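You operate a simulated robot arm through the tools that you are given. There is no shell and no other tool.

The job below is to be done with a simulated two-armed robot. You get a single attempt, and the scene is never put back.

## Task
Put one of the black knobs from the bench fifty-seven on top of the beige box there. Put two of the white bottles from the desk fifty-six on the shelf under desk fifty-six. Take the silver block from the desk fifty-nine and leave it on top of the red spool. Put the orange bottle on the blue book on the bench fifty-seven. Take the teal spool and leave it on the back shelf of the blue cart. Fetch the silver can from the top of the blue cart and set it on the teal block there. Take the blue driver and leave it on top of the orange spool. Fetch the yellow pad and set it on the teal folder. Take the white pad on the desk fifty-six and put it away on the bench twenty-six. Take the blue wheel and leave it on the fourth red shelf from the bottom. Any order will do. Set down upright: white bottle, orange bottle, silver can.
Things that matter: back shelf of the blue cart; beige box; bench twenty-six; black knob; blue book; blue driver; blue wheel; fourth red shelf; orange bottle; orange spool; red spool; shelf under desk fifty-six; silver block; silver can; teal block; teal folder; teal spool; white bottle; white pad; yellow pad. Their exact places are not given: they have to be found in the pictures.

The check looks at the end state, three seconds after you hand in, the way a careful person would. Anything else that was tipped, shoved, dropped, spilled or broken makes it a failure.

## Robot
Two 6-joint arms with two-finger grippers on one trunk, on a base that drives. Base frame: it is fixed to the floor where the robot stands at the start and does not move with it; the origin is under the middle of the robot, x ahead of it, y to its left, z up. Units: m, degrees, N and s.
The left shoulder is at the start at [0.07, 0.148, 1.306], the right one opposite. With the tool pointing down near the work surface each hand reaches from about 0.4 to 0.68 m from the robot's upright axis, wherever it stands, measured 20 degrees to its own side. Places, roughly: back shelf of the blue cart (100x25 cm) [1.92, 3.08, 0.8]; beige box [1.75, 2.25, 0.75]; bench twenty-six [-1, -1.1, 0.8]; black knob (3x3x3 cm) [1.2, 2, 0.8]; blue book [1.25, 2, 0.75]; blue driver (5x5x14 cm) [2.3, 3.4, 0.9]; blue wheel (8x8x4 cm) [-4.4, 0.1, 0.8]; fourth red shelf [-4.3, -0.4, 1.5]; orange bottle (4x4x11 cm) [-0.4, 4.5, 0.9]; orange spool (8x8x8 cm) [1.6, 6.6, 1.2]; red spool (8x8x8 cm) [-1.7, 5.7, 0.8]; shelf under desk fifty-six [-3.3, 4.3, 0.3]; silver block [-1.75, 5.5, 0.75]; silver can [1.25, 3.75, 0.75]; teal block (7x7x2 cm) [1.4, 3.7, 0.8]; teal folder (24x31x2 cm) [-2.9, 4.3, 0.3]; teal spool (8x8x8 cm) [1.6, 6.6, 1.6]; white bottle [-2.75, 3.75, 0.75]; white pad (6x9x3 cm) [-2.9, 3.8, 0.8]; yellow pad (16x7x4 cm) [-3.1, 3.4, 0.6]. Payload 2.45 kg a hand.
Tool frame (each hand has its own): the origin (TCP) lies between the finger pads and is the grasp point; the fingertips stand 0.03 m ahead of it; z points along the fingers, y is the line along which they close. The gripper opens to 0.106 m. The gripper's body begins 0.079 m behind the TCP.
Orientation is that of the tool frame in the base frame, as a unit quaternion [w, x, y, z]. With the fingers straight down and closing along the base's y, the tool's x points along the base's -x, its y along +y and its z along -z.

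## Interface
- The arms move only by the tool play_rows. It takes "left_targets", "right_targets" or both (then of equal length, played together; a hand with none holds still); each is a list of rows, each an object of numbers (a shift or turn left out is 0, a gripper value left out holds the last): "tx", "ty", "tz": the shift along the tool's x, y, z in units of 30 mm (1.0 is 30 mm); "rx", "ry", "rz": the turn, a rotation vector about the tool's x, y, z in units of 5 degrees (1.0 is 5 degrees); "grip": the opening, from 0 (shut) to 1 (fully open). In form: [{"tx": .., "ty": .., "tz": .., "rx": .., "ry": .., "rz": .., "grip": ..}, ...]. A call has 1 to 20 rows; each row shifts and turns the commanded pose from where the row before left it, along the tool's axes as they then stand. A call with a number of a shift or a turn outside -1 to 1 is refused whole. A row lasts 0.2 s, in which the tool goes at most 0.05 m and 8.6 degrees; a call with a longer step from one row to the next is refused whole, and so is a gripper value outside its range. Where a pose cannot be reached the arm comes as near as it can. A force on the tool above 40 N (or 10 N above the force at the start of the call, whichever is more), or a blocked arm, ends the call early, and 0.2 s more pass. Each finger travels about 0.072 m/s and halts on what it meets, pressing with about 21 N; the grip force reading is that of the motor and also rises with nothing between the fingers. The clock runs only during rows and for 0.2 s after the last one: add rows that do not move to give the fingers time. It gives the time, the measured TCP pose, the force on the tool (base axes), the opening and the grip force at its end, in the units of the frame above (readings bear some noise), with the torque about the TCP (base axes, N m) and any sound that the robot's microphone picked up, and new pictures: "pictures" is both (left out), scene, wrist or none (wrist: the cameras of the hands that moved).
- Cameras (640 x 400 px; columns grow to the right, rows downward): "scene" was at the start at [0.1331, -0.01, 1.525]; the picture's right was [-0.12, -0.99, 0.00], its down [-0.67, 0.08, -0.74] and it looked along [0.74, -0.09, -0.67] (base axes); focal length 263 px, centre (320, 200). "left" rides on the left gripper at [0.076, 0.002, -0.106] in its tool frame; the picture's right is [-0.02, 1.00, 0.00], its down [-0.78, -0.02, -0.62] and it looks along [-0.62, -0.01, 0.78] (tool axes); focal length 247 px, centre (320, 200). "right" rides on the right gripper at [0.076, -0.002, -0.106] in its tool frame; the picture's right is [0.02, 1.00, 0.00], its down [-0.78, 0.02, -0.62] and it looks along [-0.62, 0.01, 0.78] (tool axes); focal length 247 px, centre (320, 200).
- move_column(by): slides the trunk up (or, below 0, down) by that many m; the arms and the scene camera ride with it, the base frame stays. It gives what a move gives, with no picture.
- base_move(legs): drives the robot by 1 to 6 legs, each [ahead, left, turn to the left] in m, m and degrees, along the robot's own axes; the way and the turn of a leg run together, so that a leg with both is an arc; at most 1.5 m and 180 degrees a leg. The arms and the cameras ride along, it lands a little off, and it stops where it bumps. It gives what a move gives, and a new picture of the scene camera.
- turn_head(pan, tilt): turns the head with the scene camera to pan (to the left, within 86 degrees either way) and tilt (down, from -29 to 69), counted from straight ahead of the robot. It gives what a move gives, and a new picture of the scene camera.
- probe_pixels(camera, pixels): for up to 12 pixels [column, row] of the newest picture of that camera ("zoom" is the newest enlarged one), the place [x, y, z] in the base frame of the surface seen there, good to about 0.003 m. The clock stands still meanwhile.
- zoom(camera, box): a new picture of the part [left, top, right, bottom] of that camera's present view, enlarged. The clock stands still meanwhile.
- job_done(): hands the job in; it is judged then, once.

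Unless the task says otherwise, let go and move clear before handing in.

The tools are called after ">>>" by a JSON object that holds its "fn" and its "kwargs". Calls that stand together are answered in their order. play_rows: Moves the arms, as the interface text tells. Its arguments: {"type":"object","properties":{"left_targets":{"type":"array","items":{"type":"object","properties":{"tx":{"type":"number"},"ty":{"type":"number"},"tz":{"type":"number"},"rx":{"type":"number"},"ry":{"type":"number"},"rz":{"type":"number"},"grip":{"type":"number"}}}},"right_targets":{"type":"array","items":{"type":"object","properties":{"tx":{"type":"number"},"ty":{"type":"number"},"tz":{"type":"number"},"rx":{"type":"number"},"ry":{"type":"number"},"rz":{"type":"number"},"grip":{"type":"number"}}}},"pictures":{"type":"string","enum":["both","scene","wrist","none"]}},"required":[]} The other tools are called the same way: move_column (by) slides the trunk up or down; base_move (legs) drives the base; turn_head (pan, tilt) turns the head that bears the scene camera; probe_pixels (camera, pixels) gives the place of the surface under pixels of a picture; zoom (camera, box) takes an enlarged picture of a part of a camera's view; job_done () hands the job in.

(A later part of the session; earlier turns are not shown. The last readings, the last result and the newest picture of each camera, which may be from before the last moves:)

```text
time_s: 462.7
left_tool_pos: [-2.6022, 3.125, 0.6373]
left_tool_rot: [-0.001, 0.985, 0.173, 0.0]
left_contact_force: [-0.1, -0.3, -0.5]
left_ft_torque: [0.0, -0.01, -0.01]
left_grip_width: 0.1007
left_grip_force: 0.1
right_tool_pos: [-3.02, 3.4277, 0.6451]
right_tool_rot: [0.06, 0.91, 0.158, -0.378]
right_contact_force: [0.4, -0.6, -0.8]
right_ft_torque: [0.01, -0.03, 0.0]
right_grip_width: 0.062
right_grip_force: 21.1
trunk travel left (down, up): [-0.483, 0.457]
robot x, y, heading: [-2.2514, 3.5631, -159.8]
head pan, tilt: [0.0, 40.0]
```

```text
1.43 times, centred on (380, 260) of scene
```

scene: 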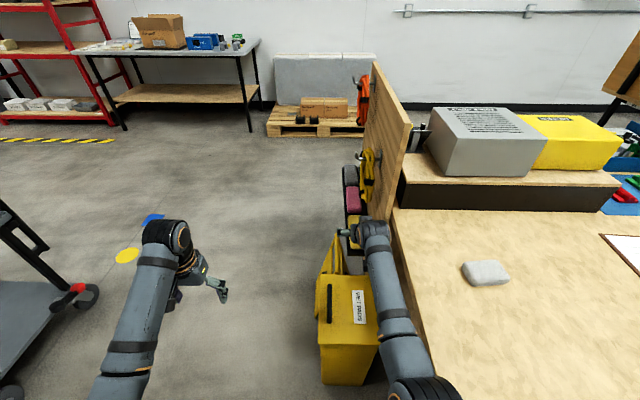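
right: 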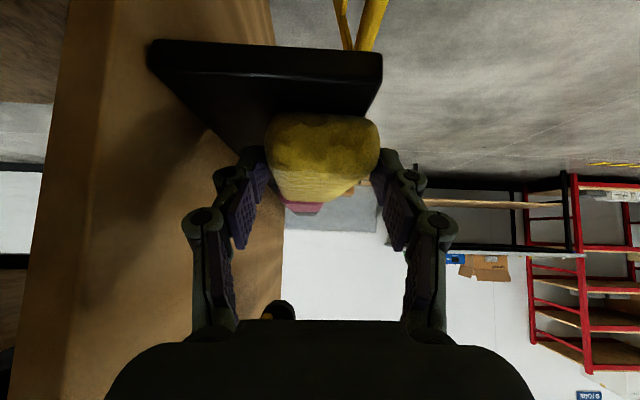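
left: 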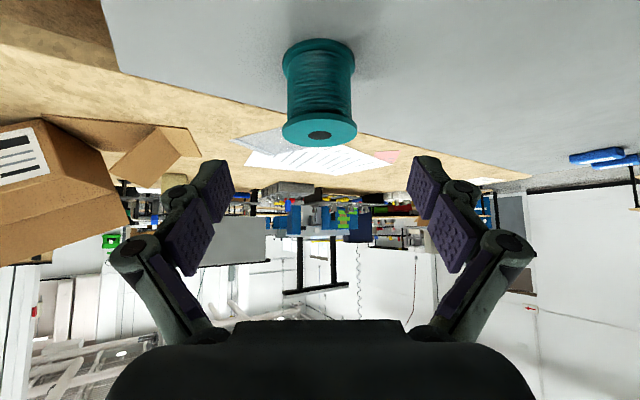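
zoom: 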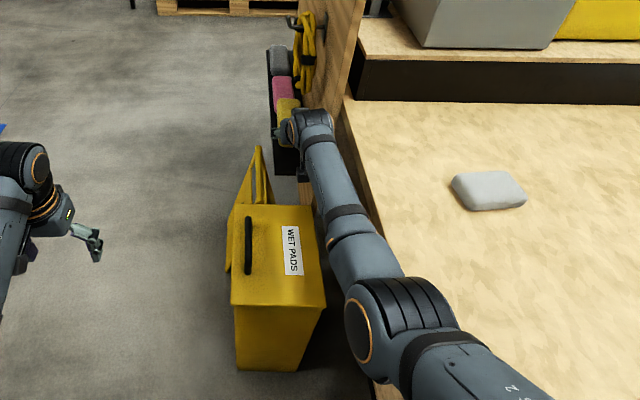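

The lean is gone and the grip holds (0.062). I check the wrist view to see whether the pad came up.

>>> {"fn": "zoom", "kwargs": {"camera": "right", "box": [0, 0, 640, 400]}}

>>> {"fn": "zoom", "kwargs": {"camera": "scene", "box": [330, 120, 430, 220]}}

```text
1.00 times, centred on (320, 200) of right (not enlarged: the box is as wide or as high as the picture)
```

zoom: 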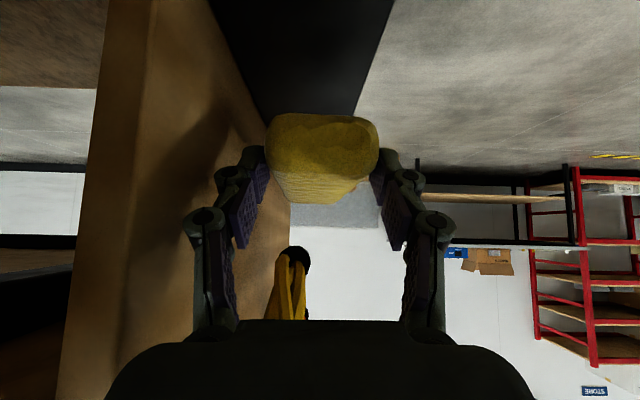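

```text
4.00 times, centred on (380, 170) of scene
```

zoom: 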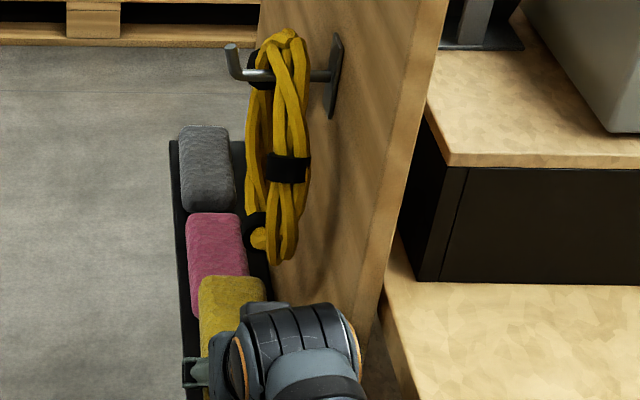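

The pad is lifted clear of the tray and level. I'll back out 0.35 m, raise the trunk 0.4 m, and swing around over the desk corner to stand in front of the folder.

>>> {"fn": "base_move", "kwargs": {"legs": [[-0.35, 0, 0]]}}

>>> {"fn": "move_column", "kwargs": {"by": 0.4}}

>>> {"fn": "base_move", "kwargs": {"legs": [[-0.607, -0.74, 0]]}}

>>> {"fn": "zoom", "kwargs": {"camera": "right", "box": [0, 0, 640, 400]}}

```text
time_s: 464.9
left_tool_pos: [-2.2715, 3.2446, 0.6371]
left_tool_rot: [-0.001, 0.985, 0.172, -0.001]
left_contact_force: [0.0, -0.1, 1.0]
left_ft_torque: [-0.01, 0.0, 0.0]
left_grip_width: 0.1009
left_grip_force: 0.0
right_tool_pos: [-2.6898, 3.5466, 0.6462]
right_tool_rot: [0.062, 0.91, 0.159, -0.378]
right_contact_force: [0.4, 0.5, 0.0]
right_ft_torque: [0.02, -0.03, 0.02]
right_grip_width: 0.062
right_grip_force: 20.4
trunk travel left (down, up): [-0.483, 0.457]
robot x, y, heading: [-1.9239, 3.6814, -160.0]
head pan, tilt: [0.0, 40.0]
```

scene: 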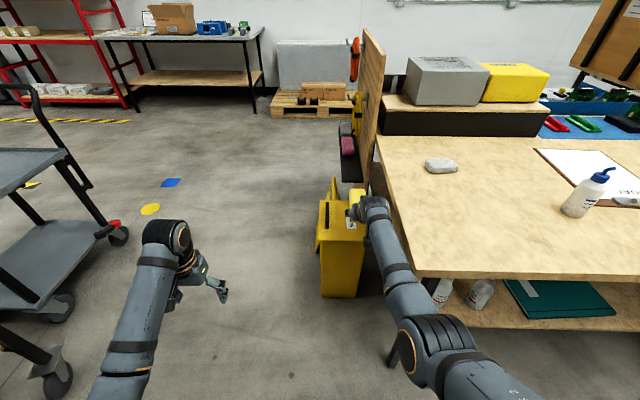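

```text
time_s: 468.8
left_tool_pos: [-2.2727, 3.2438, 1.0364]
left_tool_rot: [0.0, 0.985, 0.173, 0.0]
left_contact_force: [0.8, 1.0, 0.4]
left_ft_torque: [0.01, -0.01, 0.02]
left_grip_width: 0.1006
left_grip_force: 0.1
right_tool_pos: [-2.69, 3.546, 1.0462]
right_tool_rot: [0.063, 0.91, 0.159, -0.378]
right_contact_force: [0.7, 0.0, -0.3]
right_ft_torque: [0.02, -0.05, 0.01]
right_grip_width: 0.0616
right_grip_force: 21.1
trunk travel left (down, up): [-0.883, 0.057]
robot x, y, heading: [-1.9215, 3.6848, -160.1]
head pan, tilt: [0.0, 40.0]
```

```text
time_s: 473.8
left_tool_pos: [-1.9465, 4.1503, 1.0377]
left_tool_rot: [-0.002, 0.985, 0.173, 0.0]
left_contact_force: [0.0, 0.5, 0.4]
left_ft_torque: [0.03, 0.02, 0.02]
left_grip_width: 0.1007
left_grip_force: 0.0
right_tool_pos: [-2.366, 4.4512, 1.0447]
right_tool_rot: [0.063, 0.91, 0.159, -0.378]
right_contact_force: [0.4, -0.3, -1.3]
right_ft_torque: [0.0, -0.01, 0.03]
right_grip_width: 0.0613
right_grip_force: 20.9
trunk travel left (down, up): [-0.883, 0.057]
robot x, y, heading: [-1.5985, 4.5914, -160.0]
head pan, tilt: [0.0, 40.0]
```

scene: 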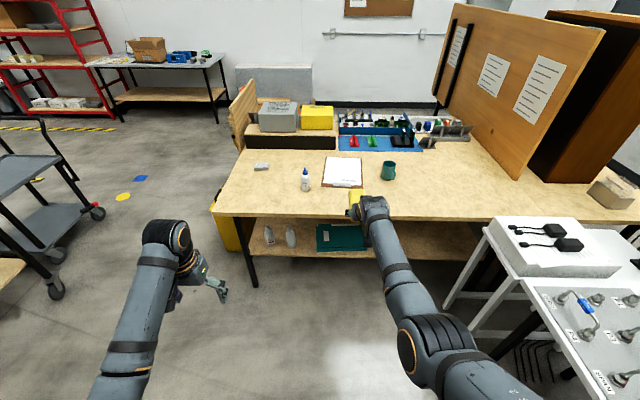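

```text
1.00 times, centred on (320, 200) of right (not enlarged: the box is as wide or as high as the picture)
```

zoom: 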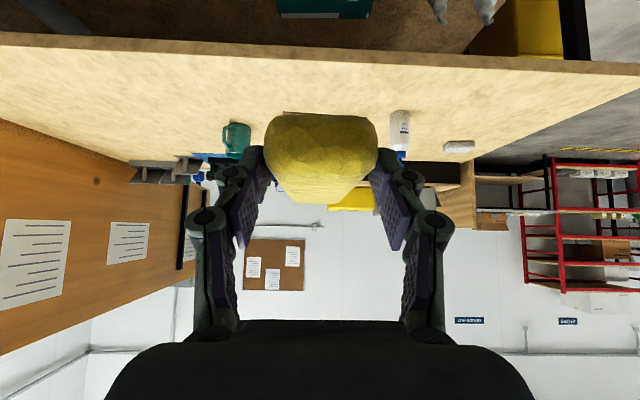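

The pad is held level. I lower the trunk 0.63 m in front of the desk (pad end is 0.15 m clear of the edge), then check.

>>> {"fn": "move_column", "kwargs": {"by": -0.4}}

>>> {"fn": "move_column", "kwargs": {"by": -0.232}}

>>> {"fn": "turn_head", "kwargs": {"pan": 0, "tilt": 28}}

>>> {"fn": "zoom", "kwargs": {"camera": "scene", "box": [240, 160, 480, 340]}}

```text
time_s: 477.6
left_tool_pos: [-1.9451, 4.1513, 0.6379]
left_tool_rot: [0.0, 0.985, 0.173, 0.0]
left_contact_force: [0.3, -0.7, 0.1]
left_ft_torque: [0.02, 0.0, 0.01]
left_grip_width: 0.1006
left_grip_force: 0.0
right_tool_pos: [-2.3646, 4.4511, 0.6459]
right_tool_rot: [0.063, 0.909, 0.161, -0.378]
right_contact_force: [-0.6, -0.9, -0.1]
right_ft_torque: [0.01, -0.03, 0.02]
right_grip_width: 0.0611
right_grip_force: 21.2
trunk travel left (down, up): [-0.483, 0.457]
robot x, y, heading: [-1.5994, 4.5887, -160.2]
head pan, tilt: [0.0, 40.0]
```

```text
time_s: 480.1
left_tool_pos: [-1.9461, 4.1499, 0.4055]
left_tool_rot: [0.0, 0.985, 0.174, 0.0]
left_contact_force: [0.4, 0.1, 0.8]
left_ft_torque: [0.02, 0.0, 0.01]
left_grip_width: 0.1008
left_grip_force: 0.1
right_tool_pos: [-2.3639, 4.4505, 0.4145]
right_tool_rot: [0.062, 0.91, 0.16, -0.377]
right_contact_force: [-0.1, 1.2, -0.5]
right_ft_torque: [0.02, 0.01, -0.02]
right_grip_width: 0.0613
right_grip_force: 20.1
trunk travel left (down, up): [-0.251, 0.689]
robot x, y, heading: [-1.6013, 4.5893, -160.0]
head pan, tilt: [0.0, 40.0]
```

```text
time_s: 480.8
left_tool_pos: [-1.9472, 4.1512, 0.4059]
left_tool_rot: [0.0, 0.985, 0.173, 0.0]
left_contact_force: [0.1, -0.2, -0.1]
left_ft_torque: [0.02, -0.01, 0.0]
left_grip_width: 0.1009
left_grip_force: 0.1
right_tool_pos: [-2.3657, 4.4498, 0.414]
right_tool_rot: [0.062, 0.91, 0.16, -0.378]
right_contact_force: [-0.3, -0.8, -0.6]
right_ft_torque: [0.04, -0.07, 0.01]
right_grip_width: 0.0611
right_grip_force: 21.3
trunk travel left (down, up): [-0.251, 0.689]
robot x, y, heading: [-1.6037, 4.5887, -159.8]
head pan, tilt: [0.0, 28.0]
```

scene: 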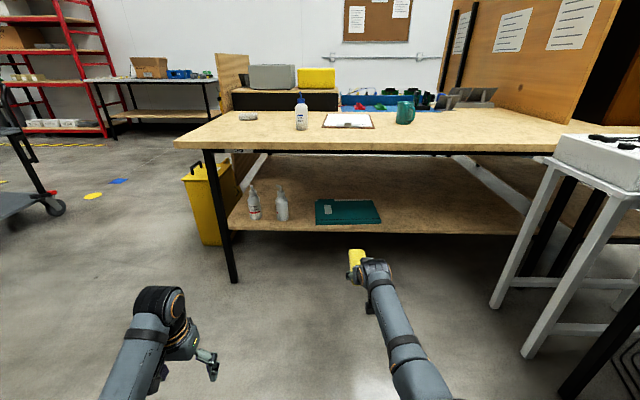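

```text
2.22 times, centred on (360, 250) of scene
```

zoom: 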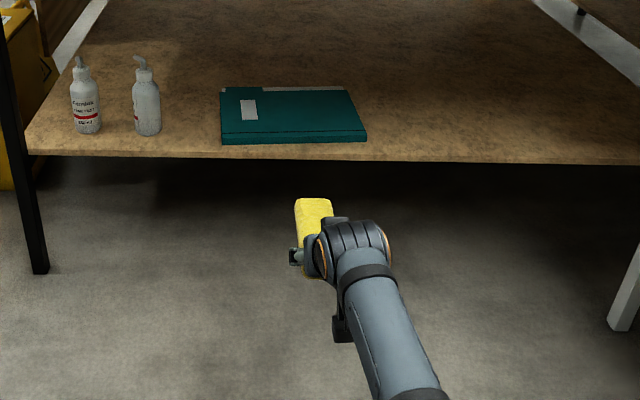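

The folder lies at zoom (220-366, 88-143), the pad is in line. I probe the folder's corners and the pad.

>>> {"fn": "probe_pixels", "kwargs": {"camera": "zoom", "pixels": [[226, 132], [360, 128], [350, 92], [224, 93], [290, 112], [312, 203], [300, 230], [325, 215], [290, 155]]}}

```text
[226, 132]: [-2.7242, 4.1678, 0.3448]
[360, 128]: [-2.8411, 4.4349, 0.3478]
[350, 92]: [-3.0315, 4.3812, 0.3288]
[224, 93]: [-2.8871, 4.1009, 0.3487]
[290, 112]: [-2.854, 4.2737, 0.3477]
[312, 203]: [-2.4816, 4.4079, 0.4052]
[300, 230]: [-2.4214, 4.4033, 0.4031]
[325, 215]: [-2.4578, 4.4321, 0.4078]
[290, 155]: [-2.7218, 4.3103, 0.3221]
```

Folder centre (-2.86,4.265), top 0.348; the pad's bottom is about 0.365. I drive 0.457 m straight in.

>>> {"fn": "base_move", "kwargs": {"legs": [[0.457, 0, 0]]}}

>>> {"fn": "zoom", "kwargs": {"camera": "right", "box": [0, 0, 640, 400]}}

>>> {"fn": "zoom", "kwargs": {"camera": "scene", "box": [240, 160, 480, 340]}}

```text
time_s: 483.5
left_tool_pos: [-2.3722, 3.9922, 0.4055]
left_tool_rot: [0.001, 0.984, 0.176, 0.0]
left_contact_force: [-1.1, 0.0, -0.1]
left_ft_torque: [-0.03, -0.03, -0.01]
left_grip_width: 0.1007
left_grip_force: 0.0
right_tool_pos: [-2.7913, 4.2905, 0.4126]
right_tool_rot: [0.063, 0.909, 0.161, -0.378]
right_contact_force: [0.6, 0.4, 0.1]
right_ft_torque: [0.01, -0.04, -0.01]
right_grip_width: 0.0616
right_grip_force: 21.6
trunk travel left (down, up): [-0.251, 0.689]
robot x, y, heading: [-2.0281, 4.4301, -159.8]
head pan, tilt: [0.0, 28.0]
```

scene: 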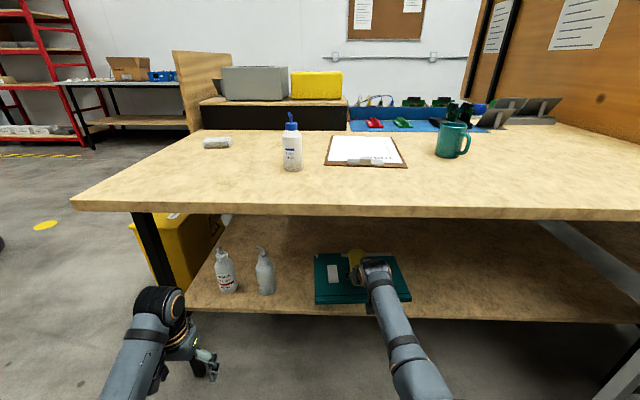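

```text
1.00 times, centred on (320, 200) of right (not enlarged: the box is as wide or as high as the picture)
```

zoom: 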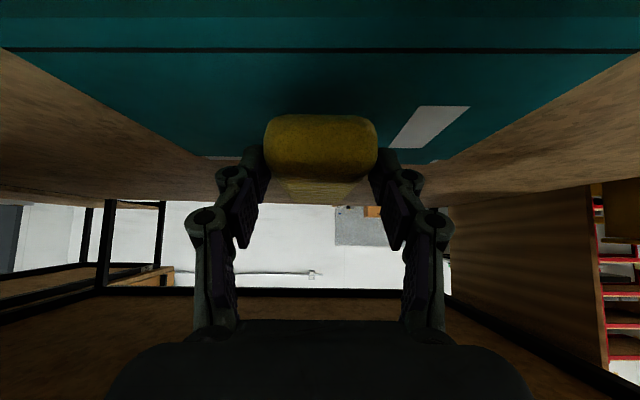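

```text
2.22 times, centred on (360, 250) of scene
```

zoom: 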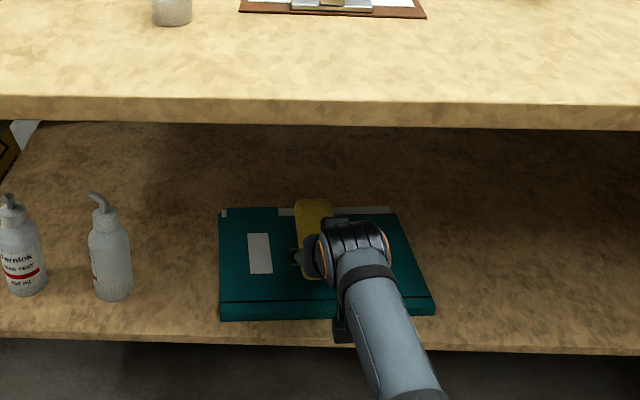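

The pad is over the folder's middle (20 mm margin front and back). I lower in steps until contact.

>>> {"fn": "move_column", "kwargs": {"by": -0.014}}

>>> {"fn": "move_column", "kwargs": {"by": -0.003}}

>>> {"fn": "move_column", "kwargs": {"by": -0.003}}

```text
time_s: 484.2
left_tool_pos: [-2.3722, 3.9919, 0.3918]
left_tool_rot: [0.001, 0.984, 0.177, -0.001]
left_contact_force: [0.2, 0.8, 0.2]
left_ft_torque: [-0.03, 0.03, 0.01]
left_grip_width: 0.1007
left_grip_force: 0.1
right_tool_pos: [-2.7914, 4.2906, 0.4002]
right_tool_rot: [0.063, 0.909, 0.161, -0.378]
right_contact_force: [0.1, -0.1, -1.1]
right_ft_torque: [-0.02, -0.05, 0.0]
right_grip_width: 0.061
right_grip_force: 21.2
trunk travel left (down, up): [-0.237, 0.703]
robot x, y, heading: [-2.0234, 4.4332, -159.7]
head pan, tilt: [0.0, 28.0]
```

```text
time_s: 484.7
left_tool_pos: [-2.3721, 3.9916, 0.3895]
left_tool_rot: [0.0, 0.984, 0.176, 0.0]
left_contact_force: [0.6, 0.1, 0.8]
left_ft_torque: [0.01, 0.01, 0.0]
left_grip_width: 0.1008
left_grip_force: 0.1
right_tool_pos: [-2.7921, 4.2895, 0.3975]
right_tool_rot: [0.063, 0.909, 0.161, -0.378]
right_contact_force: [0.4, -0.8, 0.2]
right_ft_torque: [0.01, -0.05, 0.01]
right_grip_width: 0.0612
right_grip_force: 20.7
trunk travel left (down, up): [-0.234, 0.706]
robot x, y, heading: [-2.0229, 4.4336, -159.7]
head pan, tilt: [0.0, 28.0]
```

```text
time_s: 485.2
left_tool_pos: [-2.3716, 3.9919, 0.3866]
left_tool_rot: [0.0, 0.984, 0.176, 0.001]
left_contact_force: [-0.1, 0.4, -0.5]
left_ft_torque: [0.01, -0.02, -0.01]
left_grip_width: 0.1009
left_grip_force: 0.1
right_tool_pos: [-2.7915, 4.2912, 0.3934]
right_tool_rot: [0.063, 0.909, 0.161, -0.378]
right_contact_force: [0.8, -0.1, -0.6]
right_ft_torque: [0.01, 0.0, -0.01]
right_grip_width: 0.0612
right_grip_force: 21.2
trunk travel left (down, up): [-0.231, 0.709]
robot x, y, heading: [-2.0283, 4.4281, -159.8]
head pan, tilt: [0.0, 28.0]
```

>>> {"fn": "move_column", "kwargs": {"by": -0.002}}

>>> {"fn": "move_column", "kwargs": {"by": -0.002}}

>>> {"fn": "zoom", "kwargs": {"camera": "right", "box": [160, 40, 480, 240]}}

```text
time_s: 485.7
left_tool_pos: [-2.3714, 3.9916, 0.3837]
left_tool_rot: [0.0, 0.984, 0.177, 0.0]
left_contact_force: [-0.2, 0.6, 0.1]
left_ft_torque: [0.02, 0.02, -0.01]
left_grip_width: 0.1006
left_grip_force: 0.2
right_tool_pos: [-2.7918, 4.2902, 0.3913]
right_tool_rot: [0.063, 0.909, 0.162, -0.378]
right_contact_force: [0.2, -0.5, -0.5]
right_ft_torque: [-0.01, 0.0, 0.01]
right_grip_width: 0.0612
right_grip_force: 20.7
trunk travel left (down, up): [-0.229, 0.711]
robot x, y, heading: [-2.0288, 4.4325, -159.5]
head pan, tilt: [0.0, 28.0]
```

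```text
time_s: 486.2
left_tool_pos: [-2.3722, 3.992, 0.3813]
left_tool_rot: [0.0, 0.984, 0.176, 0.0]
left_contact_force: [-0.1, -0.1, 0.4]
left_ft_torque: [0.01, 0.0, -0.01]
left_grip_width: 0.1007
left_grip_force: 0.1
right_tool_pos: [-2.7916, 4.2891, 0.3903]
right_tool_rot: [0.063, 0.909, 0.161, -0.379]
right_contact_force: [0.9, 0.3, -0.7]
right_ft_torque: [0.0, -0.02, 0.0]
right_grip_width: 0.0614
right_grip_force: 21.9
trunk travel left (down, up): [-0.227, 0.713]
robot x, y, heading: [-2.0294, 4.4313, -159.9]
head pan, tilt: [0.0, 28.0]
```

```text
2.00 times, centred on (320, 140) of right
```

zoom: 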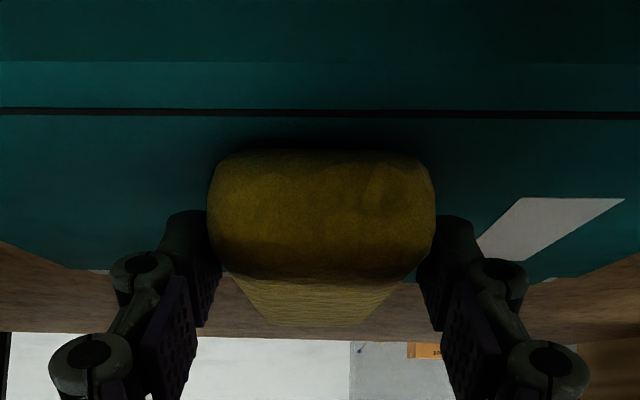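

Still no clear contact. I continue down by 2 mm steps.

>>> {"fn": "move_column", "kwargs": {"by": -0.003}}

>>> {"fn": "move_column", "kwargs": {"by": -0.002}}

```text
time_s: 486.8
left_tool_pos: [-2.3713, 3.9926, 0.3797]
left_tool_rot: [0.0, 0.984, 0.177, -0.001]
left_contact_force: [-0.4, 0.7, 0.2]
left_ft_torque: [-0.02, -0.01, 0.02]
left_grip_width: 0.1008
left_grip_force: 0.1
right_tool_pos: [-2.7911, 4.291, 0.3878]
right_tool_rot: [0.064, 0.909, 0.162, -0.379]
right_contact_force: [0.2, 0.2, 3.9]
right_ft_torque: [-0.1, -0.06, 0.0]
right_grip_width: 0.0612
right_grip_force: 21.7
trunk travel left (down, up): [-0.224, 0.716]
robot x, y, heading: [-2.0263, 4.4321, -160.1]
head pan, tilt: [0.0, 28.0]
```

```text
time_s: 487.3
left_tool_pos: [-2.3708, 3.9909, 0.3774]
left_tool_rot: [-0.001, 0.984, 0.177, -0.002]
left_contact_force: [-0.3, 0.0, -0.2]
left_ft_torque: [-0.02, 0.0, 0.03]
left_grip_width: 0.1009
left_grip_force: 0.1
right_tool_pos: [-2.7902, 4.2891, 0.3879]
right_tool_rot: [0.065, 0.908, 0.162, -0.38]
right_contact_force: [-1.4, 0.6, 9.5]
right_ft_torque: [-0.25, -0.21, 0.0]
right_grip_width: 0.0612
right_grip_force: 20.7
trunk travel left (down, up): [-0.222, 0.718]
robot x, y, heading: [-2.0285, 4.4336, -160.1]
head pan, tilt: [0.0, 28.0]
```

Contact at 9.5 N. I ease up 2 mm, open, and back out.

>>> {"fn": "move_column", "kwargs": {"by": 0.002}}

>>> {"fn": "play_rows", "kwargs": {"right_targets": [{"grip": 0.75}, {"grip": 0.9}, {}, {}], "pictures": "none"}}

>>> {"fn": "base_move", "kwargs": {"legs": [[-0.42, 0, 0]]}}

>>> {"fn": "zoom", "kwargs": {"camera": "scene", "box": [220, 150, 460, 300]}}

```text
time_s: 487.8
left_tool_pos: [-2.3709, 3.9926, 0.3784]
left_tool_rot: [0.0, 0.984, 0.177, -0.001]
left_contact_force: [0.3, -0.6, -1.3]
left_ft_torque: [-0.01, 0.02, -0.02]
left_grip_width: 0.1007
left_grip_force: 0.2
right_tool_pos: [-2.7905, 4.2903, 0.3883]
right_tool_rot: [0.064, 0.909, 0.162, -0.379]
right_contact_force: [-2.3, -0.5, 6.5]
right_ft_torque: [-0.28, 0.07, -0.05]
right_grip_width: 0.0615
right_grip_force: 20.7
trunk travel left (down, up): [-0.224, 0.716]
robot x, y, heading: [-2.0262, 4.4315, -159.8]
head pan, tilt: [0.0, 28.0]
```

```text
time_s: 488.8
left_tool_pos: [-2.3714, 3.9919, 0.3791]
left_tool_rot: [0.0, 0.984, 0.176, 0.0]
left_contact_force: [-0.2, 0.6, 0.4]
left_ft_torque: [0.02, 0.03, -0.01]
left_grip_width: 0.1007
left_grip_force: 0.1
right_tool_pos: [-2.7912, 4.2898, 0.3876]
right_tool_rot: [0.063, 0.909, 0.162, -0.379]
right_contact_force: [0.5, -0.6, 0.1]
right_ft_torque: [0.0, 0.02, 0.02]
right_grip_width: 0.0952
right_grip_force: 0.1
trunk travel left (down, up): [-0.224, 0.716]
robot x, y, heading: [-2.0274, 4.4304, -159.6]
head pan, tilt: [0.0, 28.0]
```

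```text
time_s: 491.4
left_tool_pos: [-1.9744, 4.138, 0.3794]
left_tool_rot: [0.0, 0.984, 0.178, 0.0]
left_contact_force: [-0.2, -0.1, 0.7]
left_ft_torque: [-0.03, 0.0, -0.01]
left_grip_width: 0.1009
left_grip_force: 0.0
right_tool_pos: [-2.3951, 4.4353, 0.3868]
right_tool_rot: [0.064, 0.909, 0.163, -0.379]
right_contact_force: [0.3, 1.0, 0.2]
right_ft_torque: [0.0, 0.01, -0.02]
right_grip_width: 0.0953
right_grip_force: 0.0
trunk travel left (down, up): [-0.224, 0.716]
robot x, y, heading: [-1.6286, 4.5779, -159.6]
head pan, tilt: [0.0, 28.0]
```

scene: 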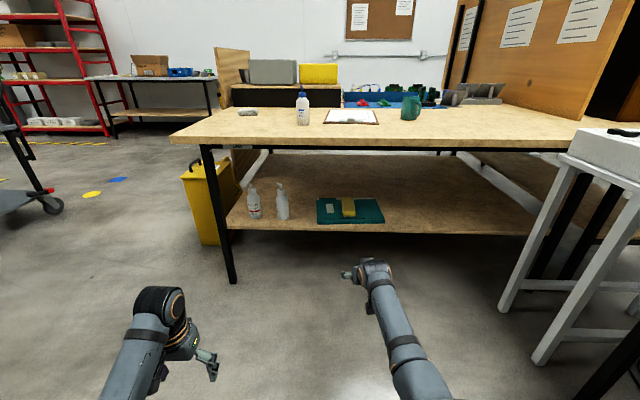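

```text
2.67 times, centred on (340, 225) of scene
```

zoom: 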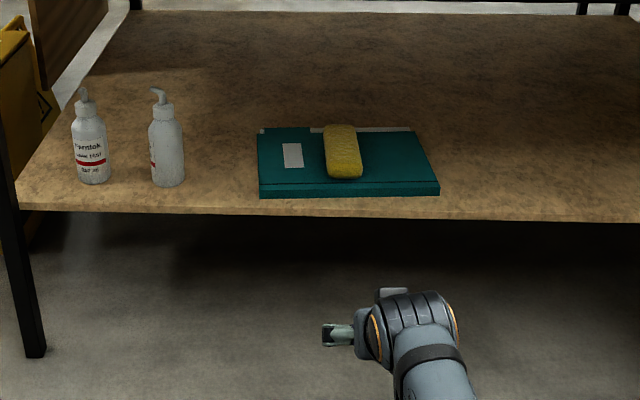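

The yellow pad rests on the teal folder. Next the white pad on desk fifty-six: I raise the trunk and look at it.

>>> {"fn": "move_column", "kwargs": {"by": 0.4}}

>>> {"fn": "move_column", "kwargs": {"by": 0.25}}

>>> {"fn": "turn_head", "kwargs": {"pan": 12, "tilt": 35}}

>>> {"fn": "zoom", "kwargs": {"camera": "scene", "box": [260, 150, 360, 220]}}

```text
time_s: 495.2
left_tool_pos: [-1.9753, 4.1379, 0.7783]
left_tool_rot: [-0.001, 0.984, 0.178, -0.001]
left_contact_force: [-0.2, -0.6, 0.0]
left_ft_torque: [0.02, 0.02, 0.02]
left_grip_width: 0.1007
left_grip_force: 0.1
right_tool_pos: [-2.3958, 4.4351, 0.7873]
right_tool_rot: [0.064, 0.909, 0.163, -0.378]
right_contact_force: [-0.4, 0.0, -0.7]
right_ft_torque: [-0.01, 0.01, 0.0]
right_grip_width: 0.0953
right_grip_force: 0.1
trunk travel left (down, up): [-0.624, 0.316]
robot x, y, heading: [-1.6324, 4.5825, -159.3]
head pan, tilt: [0.0, 28.0]
```

```text
time_s: 497.8
left_tool_pos: [-1.9746, 4.1393, 1.0296]
left_tool_rot: [0.0, 0.984, 0.178, 0.0]
left_contact_force: [-0.1, -0.3, 0.7]
left_ft_torque: [0.0, -0.02, 0.03]
left_grip_width: 0.1008
left_grip_force: 0.1
right_tool_pos: [-2.3943, 4.4354, 1.0362]
right_tool_rot: [0.065, 0.909, 0.164, -0.378]
right_contact_force: [0.3, -0.1, 0.5]
right_ft_torque: [-0.02, 0.02, 0.01]
right_grip_width: 0.0956
right_grip_force: 0.1
trunk travel left (down, up): [-0.874, 0.066]
robot x, y, heading: [-1.6349, 4.5782, -159.6]
head pan, tilt: [0.0, 28.0]
```

```text
time_s: 498.5
left_tool_pos: [-1.975, 4.1386, 1.0289]
left_tool_rot: [-0.001, 0.984, 0.179, 0.001]
left_contact_force: [-0.7, 0.5, 0.4]
left_ft_torque: [0.02, 0.02, 0.02]
left_grip_width: 0.1005
left_grip_force: 0.1
right_tool_pos: [-2.396, 4.4344, 1.0367]
right_tool_rot: [0.063, 0.909, 0.163, -0.378]
right_contact_force: [0.0, 1.0, 0.4]
right_ft_torque: [0.02, -0.05, -0.04]
right_grip_width: 0.0953
right_grip_force: 0.1
trunk travel left (down, up): [-0.874, 0.066]
robot x, y, heading: [-1.6295, 4.5826, -159.6]
head pan, tilt: [12.0, 35.0]
```

scene: 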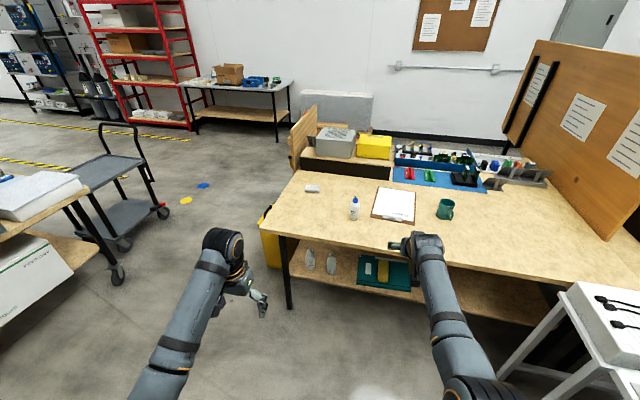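

```text
5.71 times, centred on (310, 185) of scene
```

zoom: 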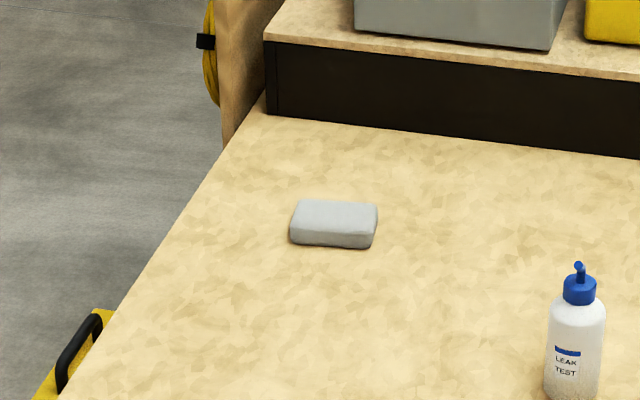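

>>> {"fn": "probe_pixels", "kwargs": {"camera": "zoom", "pixels": [[300, 203], [374, 207], [370, 233], [295, 228], [335, 215], [292, 240], [370, 245], [335, 262]]}}

```text
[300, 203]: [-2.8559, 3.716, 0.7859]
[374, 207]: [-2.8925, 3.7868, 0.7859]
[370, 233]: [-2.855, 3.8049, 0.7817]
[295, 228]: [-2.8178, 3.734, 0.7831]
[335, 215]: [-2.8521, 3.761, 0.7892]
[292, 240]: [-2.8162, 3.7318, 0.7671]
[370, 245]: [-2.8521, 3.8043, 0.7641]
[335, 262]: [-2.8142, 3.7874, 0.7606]
```

White pad: centre (-2.855,3.760), top 0.788, long side along 117°. I'll turn 6.6° left so the fingers close along its 9 cm side, and drive so the right hand is above it.

>>> {"fn": "base_move", "kwargs": {"legs": [[0, 0, 6.6], [0.695, 0.304, 0]]}}

>>> {"fn": "play_rows", "kwargs": {"right_targets": [{"grip": 1}, {}, {}], "pictures": "wrist"}}

```text
time_s: 503.2
left_tool_pos: [-2.4139, 3.5168, 1.0285]
left_tool_rot: [0.001, 0.973, 0.23, -0.001]
left_contact_force: [-0.5, 0.2, 1.0]
left_ft_torque: [-0.04, -0.04, -0.01]
left_grip_width: 0.1007
left_grip_force: 0.1
right_tool_pos: [-2.8634, 3.7669, 1.0373]
right_tool_rot: [0.084, 0.899, 0.211, -0.374]
right_contact_force: [-0.2, 0.2, 0.9]
right_ft_torque: [0.03, 0.0, 0.0]
right_grip_width: 0.0956
right_grip_force: 0.0
trunk travel left (down, up): [-0.874, 0.066]
robot x, y, heading: [-2.1194, 3.9932, -153.4]
head pan, tilt: [12.0, 35.0]
```

scene: 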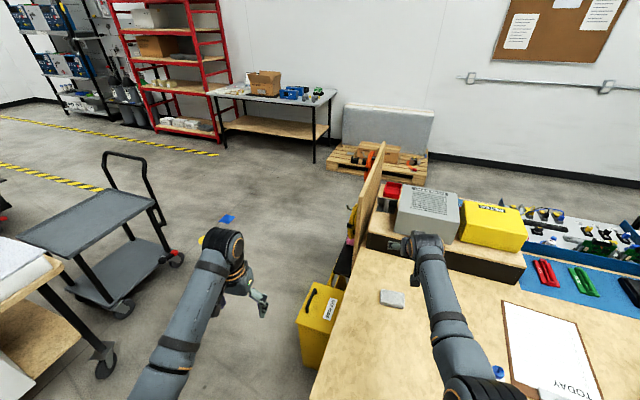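

```text
time_s: 504.0
left_tool_pos: [-2.4139, 3.5149, 1.0277]
left_tool_rot: [0.0, 0.973, 0.23, 0.0]
left_contact_force: [0.3, 0.0, -0.4]
left_ft_torque: [0.01, 0.02, 0.04]
left_grip_width: 0.1006
left_grip_force: 0.1
right_tool_pos: [-2.8642, 3.7677, 1.0373]
right_tool_rot: [0.084, 0.899, 0.211, -0.374]
right_contact_force: [-0.1, -0.2, -0.3]
right_ft_torque: [0.01, 0.04, -0.02]
right_grip_width: 0.1061
right_grip_force: 0.1
trunk travel left (down, up): [-0.874, 0.066]
robot x, y, heading: [-2.1178, 3.9935, -153.6]
head pan, tilt: [12.0, 35.0]
```

right: 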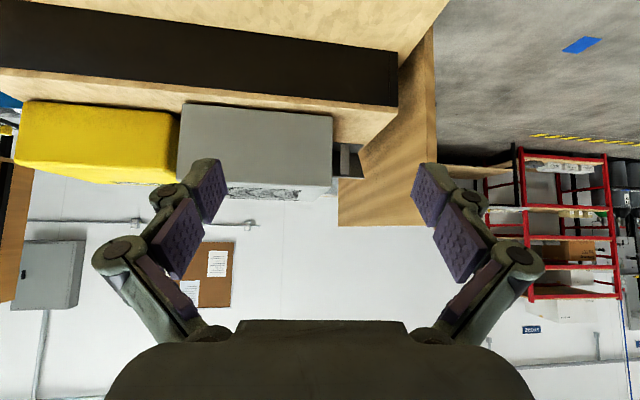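

I shift 11 mm left and lower the trunk 0.17 m, then verify the alignment.

>>> {"fn": "play_rows", "kwargs": {"right_targets": [{"ty": 0.37, "tx": 0.1, "tz": -0.1}, {}], "pictures": "none"}}

>>> {"fn": "move_column", "kwargs": {"by": -0.17}}

>>> {"fn": "zoom", "kwargs": {"camera": "right", "box": [0, 0, 640, 400]}}

>>> {"fn": "probe_pixels", "kwargs": {"camera": "zoom", "pixels": [[320, 60], [280, 60], [360, 60], [320, 40], [320, 90], [260, 60], [390, 60]]}}

```text
time_s: 504.6
left_tool_pos: [-2.4149, 3.5179, 1.0287]
left_tool_rot: [0.0, 0.973, 0.23, 0.001]
left_contact_force: [-0.3, 0.8, -0.4]
left_ft_torque: [-0.01, 0.0, -0.01]
left_grip_width: 0.101
left_grip_force: 0.1
right_tool_pos: [-2.8552, 3.7588, 1.036]
right_tool_rot: [0.084, 0.899, 0.212, -0.373]
right_contact_force: [0.5, 0.4, -0.2]
right_ft_torque: [-0.01, 0.0, -0.02]
right_grip_width: 0.106
right_grip_force: 0.0
trunk travel left (down, up): [-0.874, 0.066]
robot x, y, heading: [-2.1198, 3.9936, -153.5]
head pan, tilt: [12.0, 35.0]
```

```text
time_s: 506.6
left_tool_pos: [-2.4152, 3.5164, 0.8585]
left_tool_rot: [0.0, 0.973, 0.23, -0.001]
left_contact_force: [0.5, -0.9, 0.0]
left_ft_torque: [-0.03, 0.01, 0.0]
left_grip_width: 0.1008
left_grip_force: 0.0
right_tool_pos: [-2.8548, 3.758, 0.8673]
right_tool_rot: [0.084, 0.899, 0.211, -0.374]
right_contact_force: [0.0, 0.0, 0.4]
right_ft_torque: [-0.01, -0.02, 0.0]
right_grip_width: 0.1058
right_grip_force: 0.0
trunk travel left (down, up): [-0.704, 0.236]
robot x, y, heading: [-2.1197, 3.9934, -153.4]
head pan, tilt: [12.0, 35.0]
```

```text
1.00 times, centred on (320, 200) of right (not enlarged: the box is as wide or as high as the picture)
```

zoom: 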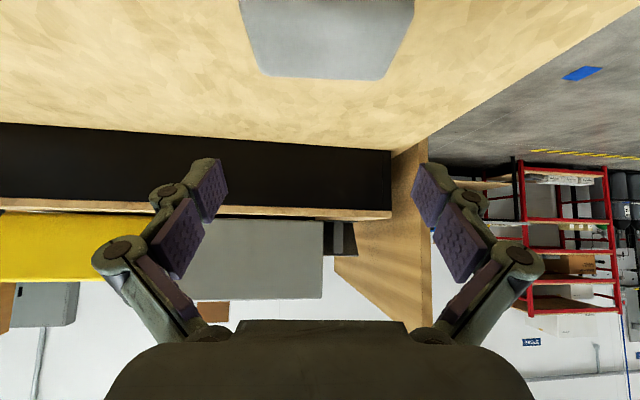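

```text
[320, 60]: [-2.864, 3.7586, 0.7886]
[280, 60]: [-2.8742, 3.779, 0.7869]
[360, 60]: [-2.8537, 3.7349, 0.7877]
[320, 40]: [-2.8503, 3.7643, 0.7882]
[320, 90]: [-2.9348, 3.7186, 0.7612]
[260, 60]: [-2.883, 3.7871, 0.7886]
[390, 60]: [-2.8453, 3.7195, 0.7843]
```

The pad is centred (258–395 at row 60) and square to the hand. I lower 45 mm and look again.

>>> {"fn": "move_column", "kwargs": {"by": -0.045}}

>>> {"fn": "zoom", "kwargs": {"camera": "right", "box": [0, 0, 640, 400]}}

```text
time_s: 507.4
left_tool_pos: [-2.4138, 3.5168, 0.814]
left_tool_rot: [0.0, 0.973, 0.23, -0.001]
left_contact_force: [0.5, 0.4, 0.9]
left_ft_torque: [0.04, 0.01, -0.01]
left_grip_width: 0.1007
left_grip_force: 0.0
right_tool_pos: [-2.8549, 3.7592, 0.8218]
right_tool_rot: [0.083, 0.899, 0.211, -0.374]
right_contact_force: [0.7, -0.3, 0.3]
right_ft_torque: [-0.01, -0.02, 0.02]
right_grip_width: 0.1062
right_grip_force: 0.1
trunk travel left (down, up): [-0.659, 0.281]
robot x, y, heading: [-2.1177, 3.9917, -153.4]
head pan, tilt: [12.0, 35.0]
```

```text
1.00 times, centred on (320, 200) of right (not enlarged: the box is as wide or as high as the picture)
```

zoom: 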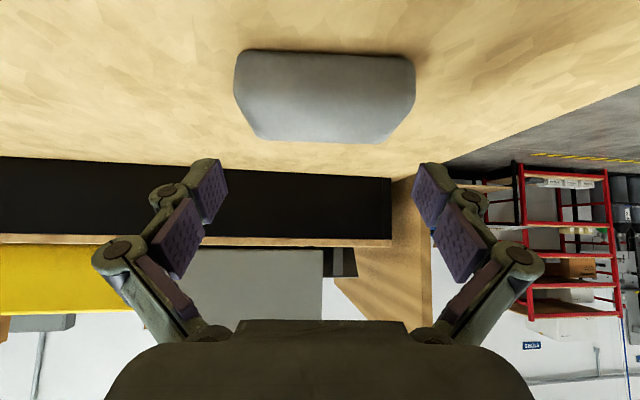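

It fits with ~4–8 mm on each side. I shift 2 mm left, lower 23 mm and close.

>>> {"fn": "play_rows", "kwargs": {"right_targets": [{"ty": 0.08}, {}], "pictures": "none"}}

>>> {"fn": "move_column", "kwargs": {"by": -0.015}}

>>> {"fn": "move_column", "kwargs": {"by": -0.008}}

>>> {"fn": "play_rows", "kwargs": {"right_targets": [{"grip": 0.7}, {"grip": 0.6}, {}, {}, {}], "pictures": "wrist"}}

```text
time_s: 508.0
left_tool_pos: [-2.4143, 3.517, 0.8128]
left_tool_rot: [-0.001, 0.973, 0.23, -0.001]
left_contact_force: [-0.5, 0.7, -0.8]
left_ft_torque: [-0.03, 0.02, -0.02]
left_grip_width: 0.1007
left_grip_force: 0.0
right_tool_pos: [-2.8532, 3.7571, 0.8212]
right_tool_rot: [0.083, 0.899, 0.211, -0.374]
right_contact_force: [0.0, -0.3, 0.5]
right_ft_torque: [0.0, 0.0, -0.02]
right_grip_width: 0.1059
right_grip_force: 0.1
trunk travel left (down, up): [-0.659, 0.281]
robot x, y, heading: [-2.1158, 3.988, -153.4]
head pan, tilt: [12.0, 35.0]
```

```text
time_s: 508.7
left_tool_pos: [-2.4143, 3.5171, 0.7979]
left_tool_rot: [0.0, 0.973, 0.23, -0.001]
left_contact_force: [0.2, 0.8, -0.3]
left_ft_torque: [-0.01, -0.03, 0.01]
left_grip_width: 0.1005
left_grip_force: 0.2
right_tool_pos: [-2.8546, 3.7574, 0.8067]
right_tool_rot: [0.084, 0.899, 0.212, -0.374]
right_contact_force: [-0.1, 0.0, -0.3]
right_ft_torque: [0.0, 0.01, 0.03]
right_grip_width: 0.106
right_grip_force: 0.2
trunk travel left (down, up): [-0.644, 0.296]
robot x, y, heading: [-2.1179, 3.995, -153.4]
head pan, tilt: [12.0, 35.0]
```

```text
time_s: 509.2
left_tool_pos: [-2.4135, 3.5159, 0.7896]
left_tool_rot: [0.0, 0.973, 0.229, -0.001]
left_contact_force: [1.1, -0.6, 0.2]
left_ft_torque: [-0.03, -0.02, 0.03]
left_grip_width: 0.1005
left_grip_force: 0.0
right_tool_pos: [-2.8543, 3.7568, 0.7991]
right_tool_rot: [0.084, 0.899, 0.212, -0.374]
right_contact_force: [-0.1, -0.3, 0.1]
right_ft_torque: [-0.01, 0.06, 0.02]
right_grip_width: 0.106
right_grip_force: 0.0
trunk travel left (down, up): [-0.636, 0.304]
robot x, y, heading: [-2.1218, 3.9929, -153.8]
head pan, tilt: [12.0, 35.0]
```

```text
time_s: 510.4
left_tool_pos: [-2.4132, 3.5162, 0.7895]
left_tool_rot: [0.0, 0.973, 0.23, 0.0]
left_contact_force: [-0.2, -0.9, -0.5]
left_ft_torque: [-0.02, 0.02, 0.0]
left_grip_width: 0.1006
left_grip_force: 0.1
right_tool_pos: [-2.8546, 3.757, 0.7996]
right_tool_rot: [0.084, 0.899, 0.211, -0.374]
right_contact_force: [0.1, 0.4, 2.2]
right_ft_torque: [0.01, 0.09, -0.03]
right_grip_width: 0.0872
right_grip_force: 20.5
trunk travel left (down, up): [-0.636, 0.304]
robot x, y, heading: [-2.1189, 3.9989, -153.3]
head pan, tilt: [12.0, 35.0]
```

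right: 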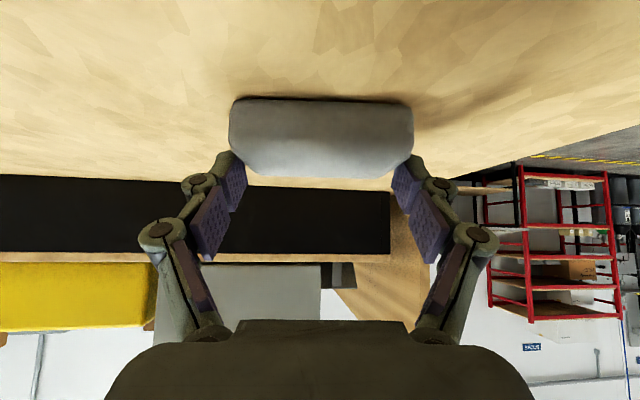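

The white pad is held (0.087). I raise the trunk, back away and check that it is safely held before travelling.

>>> {"fn": "move_column", "kwargs": {"by": 0.28}}

>>> {"fn": "base_move", "kwargs": {"legs": [[-0.5, 0, 0], [-0.063, 0.59, 0]]}}

>>> {"fn": "turn_head", "kwargs": {"pan": 86, "tilt": 25}}

>>> {"fn": "zoom", "kwargs": {"camera": "right", "box": [0, 0, 640, 400]}}

```text
time_s: 513.3
left_tool_pos: [-2.4146, 3.5162, 1.0699]
left_tool_rot: [0.0, 0.973, 0.231, -0.001]
left_contact_force: [-0.4, 0.0, -0.5]
left_ft_torque: [0.01, -0.02, -0.01]
left_grip_width: 0.1006
left_grip_force: 0.0
right_tool_pos: [-2.855, 3.757, 1.0788]
right_tool_rot: [0.084, 0.899, 0.212, -0.374]
right_contact_force: [0.5, -0.5, -0.1]
right_ft_torque: [0.0, -0.01, -0.02]
right_grip_width: 0.0866
right_grip_force: 20.9
trunk travel left (down, up): [-0.916, 0.024]
robot x, y, heading: [-2.1204, 3.9956, -153.4]
head pan, tilt: [12.0, 35.0]
```

```text
time_s: 519.2
left_tool_pos: [-1.6474, 3.2446, 1.0704]
left_tool_rot: [0.001, 0.974, 0.228, -0.001]
left_contact_force: [0.1, 0.5, 0.2]
left_ft_torque: [0.0, 0.03, 0.04]
left_grip_width: 0.1007
left_grip_force: 0.1
right_tool_pos: [-2.0857, 3.4864, 1.0789]
right_tool_rot: [0.083, 0.899, 0.21, -0.375]
right_contact_force: [0.0, -0.8, 0.0]
right_ft_torque: [-0.03, 0.0, -0.03]
right_grip_width: 0.0868
right_grip_force: 20.8
trunk travel left (down, up): [-0.916, 0.024]
robot x, y, heading: [-1.349, 3.7182, -153.8]
head pan, tilt: [12.0, 35.0]
```

scene: 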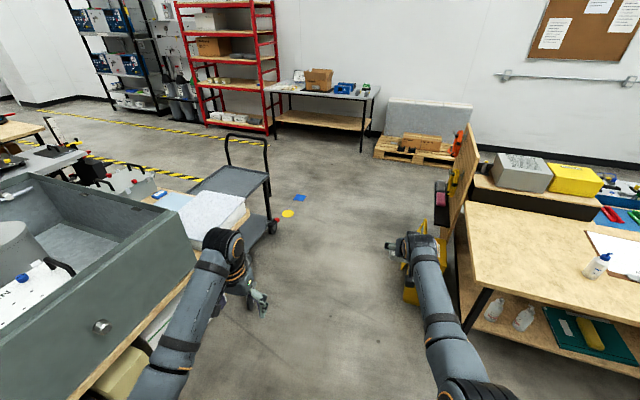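

```text
time_s: 520.6
left_tool_pos: [-1.6458, 3.2435, 1.0714]
left_tool_rot: [-0.001, 0.973, 0.229, -0.001]
left_contact_force: [-0.4, -0.5, -0.3]
left_ft_torque: [0.01, 0.02, -0.01]
left_grip_width: 0.1005
left_grip_force: 0.1
right_tool_pos: [-2.0862, 3.4864, 1.0788]
right_tool_rot: [0.082, 0.9, 0.209, -0.374]
right_contact_force: [0.0, -0.2, -0.6]
right_ft_torque: [0.0, 0.03, -0.01]
right_grip_width: 0.0868
right_grip_force: 20.8
trunk travel left (down, up): [-0.916, 0.024]
robot x, y, heading: [-1.3506, 3.7161, -153.2]
head pan, tilt: [85.9, 25.0]
```

scene: 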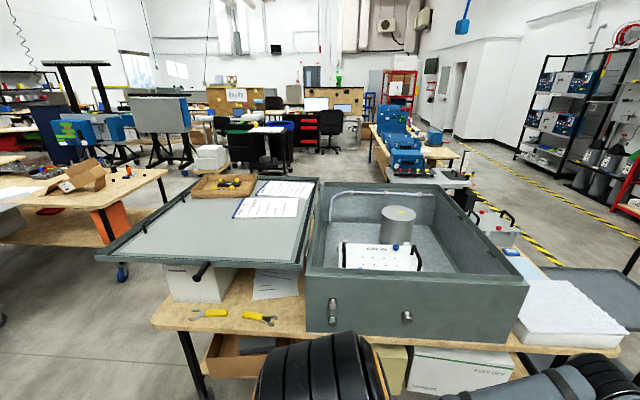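

```text
1.00 times, centred on (320, 200) of right (not enlarged: the box is as wide or as high as the picture)
```

zoom: 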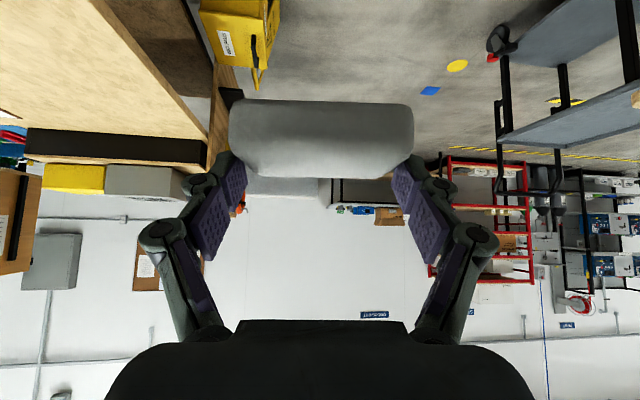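

The pad is safely held; bench twenty-six with the blue boxes is visible beyond at (400,150). I take the eastern corridor: back along the aisle to x≈0.4, then turn to face south.

>>> {"fn": "base_move", "kwargs": {"legs": [[-0.789, 0.379, 0], [-0.789, 0.379, 0], [0, 0, 63]]}}

>>> {"fn": "turn_head", "kwargs": {"pan": -10, "tilt": 25}}

```text
time_s: 532.3
left_tool_pos: [0.7013, 3.28, 1.0701]
left_tool_rot: [-0.001, 0.705, 0.71, 0.001]
left_contact_force: [0.1, 0.0, -0.2]
left_ft_torque: [-0.03, -0.01, -0.01]
left_grip_width: 0.1003
left_grip_force: 0.0
right_tool_pos: [0.2917, 2.9907, 1.0787]
right_tool_rot: [0.269, 0.652, 0.654, -0.274]
right_contact_force: [-0.4, -0.4, 0.7]
right_ft_torque: [0.02, 0.02, -0.02]
right_grip_width: 0.087
right_grip_force: 20.8
trunk travel left (down, up): [-0.916, 0.024]
robot x, y, heading: [0.4071, 3.7546, -89.4]
head pan, tilt: [85.9, 25.0]
```

scene: 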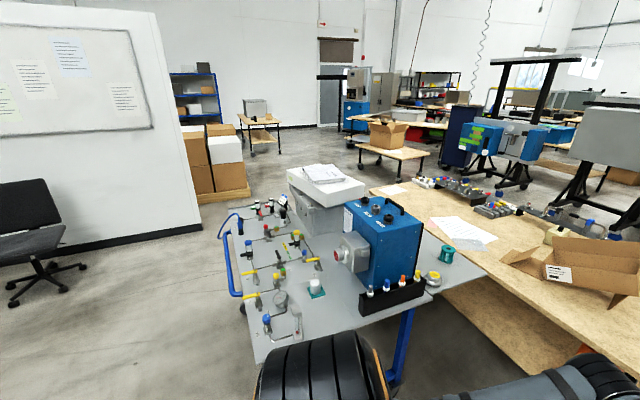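

```text
time_s: 534.0
left_tool_pos: [0.7025, 3.2794, 1.0702]
left_tool_rot: [0.0, 0.705, 0.709, -0.001]
left_contact_force: [0.2, 0.9, 0.2]
left_ft_torque: [0.01, 0.04, 0.03]
left_grip_width: 0.1008
left_grip_force: 0.0
right_tool_pos: [0.2918, 2.991, 1.0783]
right_tool_rot: [0.27, 0.651, 0.654, -0.273]
right_contact_force: [0.7, 0.2, 0.8]
right_ft_torque: [0.0, 0.0, -0.03]
right_grip_width: 0.0869
right_grip_force: 21.3
trunk travel left (down, up): [-0.916, 0.024]
robot x, y, heading: [0.4045, 3.7553, -89.4]
head pan, tilt: [-10.0, 25.0]
```

scene: 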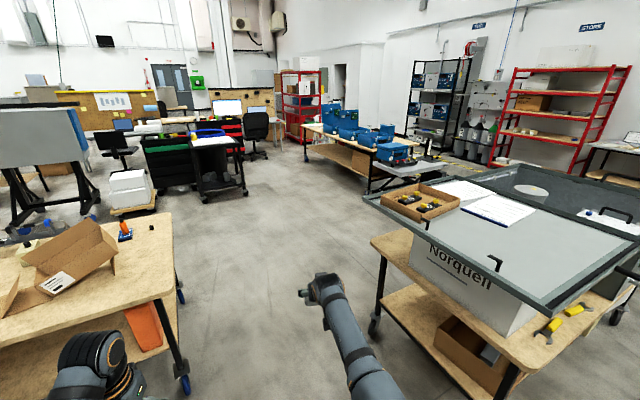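

The way south is open between bench 57 (left) and the Norquell table (right). I probe the table's overhanging lid and bench edges before driving on.

>>> {"fn": "probe_pixels", "kwargs": {"camera": "scene", "pixels": [[365, 197], [545, 308], [375, 330], [160, 300], [185, 385], [375, 245], [245, 190], [375, 185], [330, 160], [305, 135]]}}

```text
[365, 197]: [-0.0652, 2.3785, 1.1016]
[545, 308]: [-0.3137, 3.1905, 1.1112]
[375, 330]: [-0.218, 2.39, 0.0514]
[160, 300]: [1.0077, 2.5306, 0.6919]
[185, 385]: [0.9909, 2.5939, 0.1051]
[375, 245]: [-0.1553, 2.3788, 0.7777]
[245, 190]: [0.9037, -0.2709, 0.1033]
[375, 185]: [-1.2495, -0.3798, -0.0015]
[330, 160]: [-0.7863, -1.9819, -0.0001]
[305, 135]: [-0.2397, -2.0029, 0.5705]
```

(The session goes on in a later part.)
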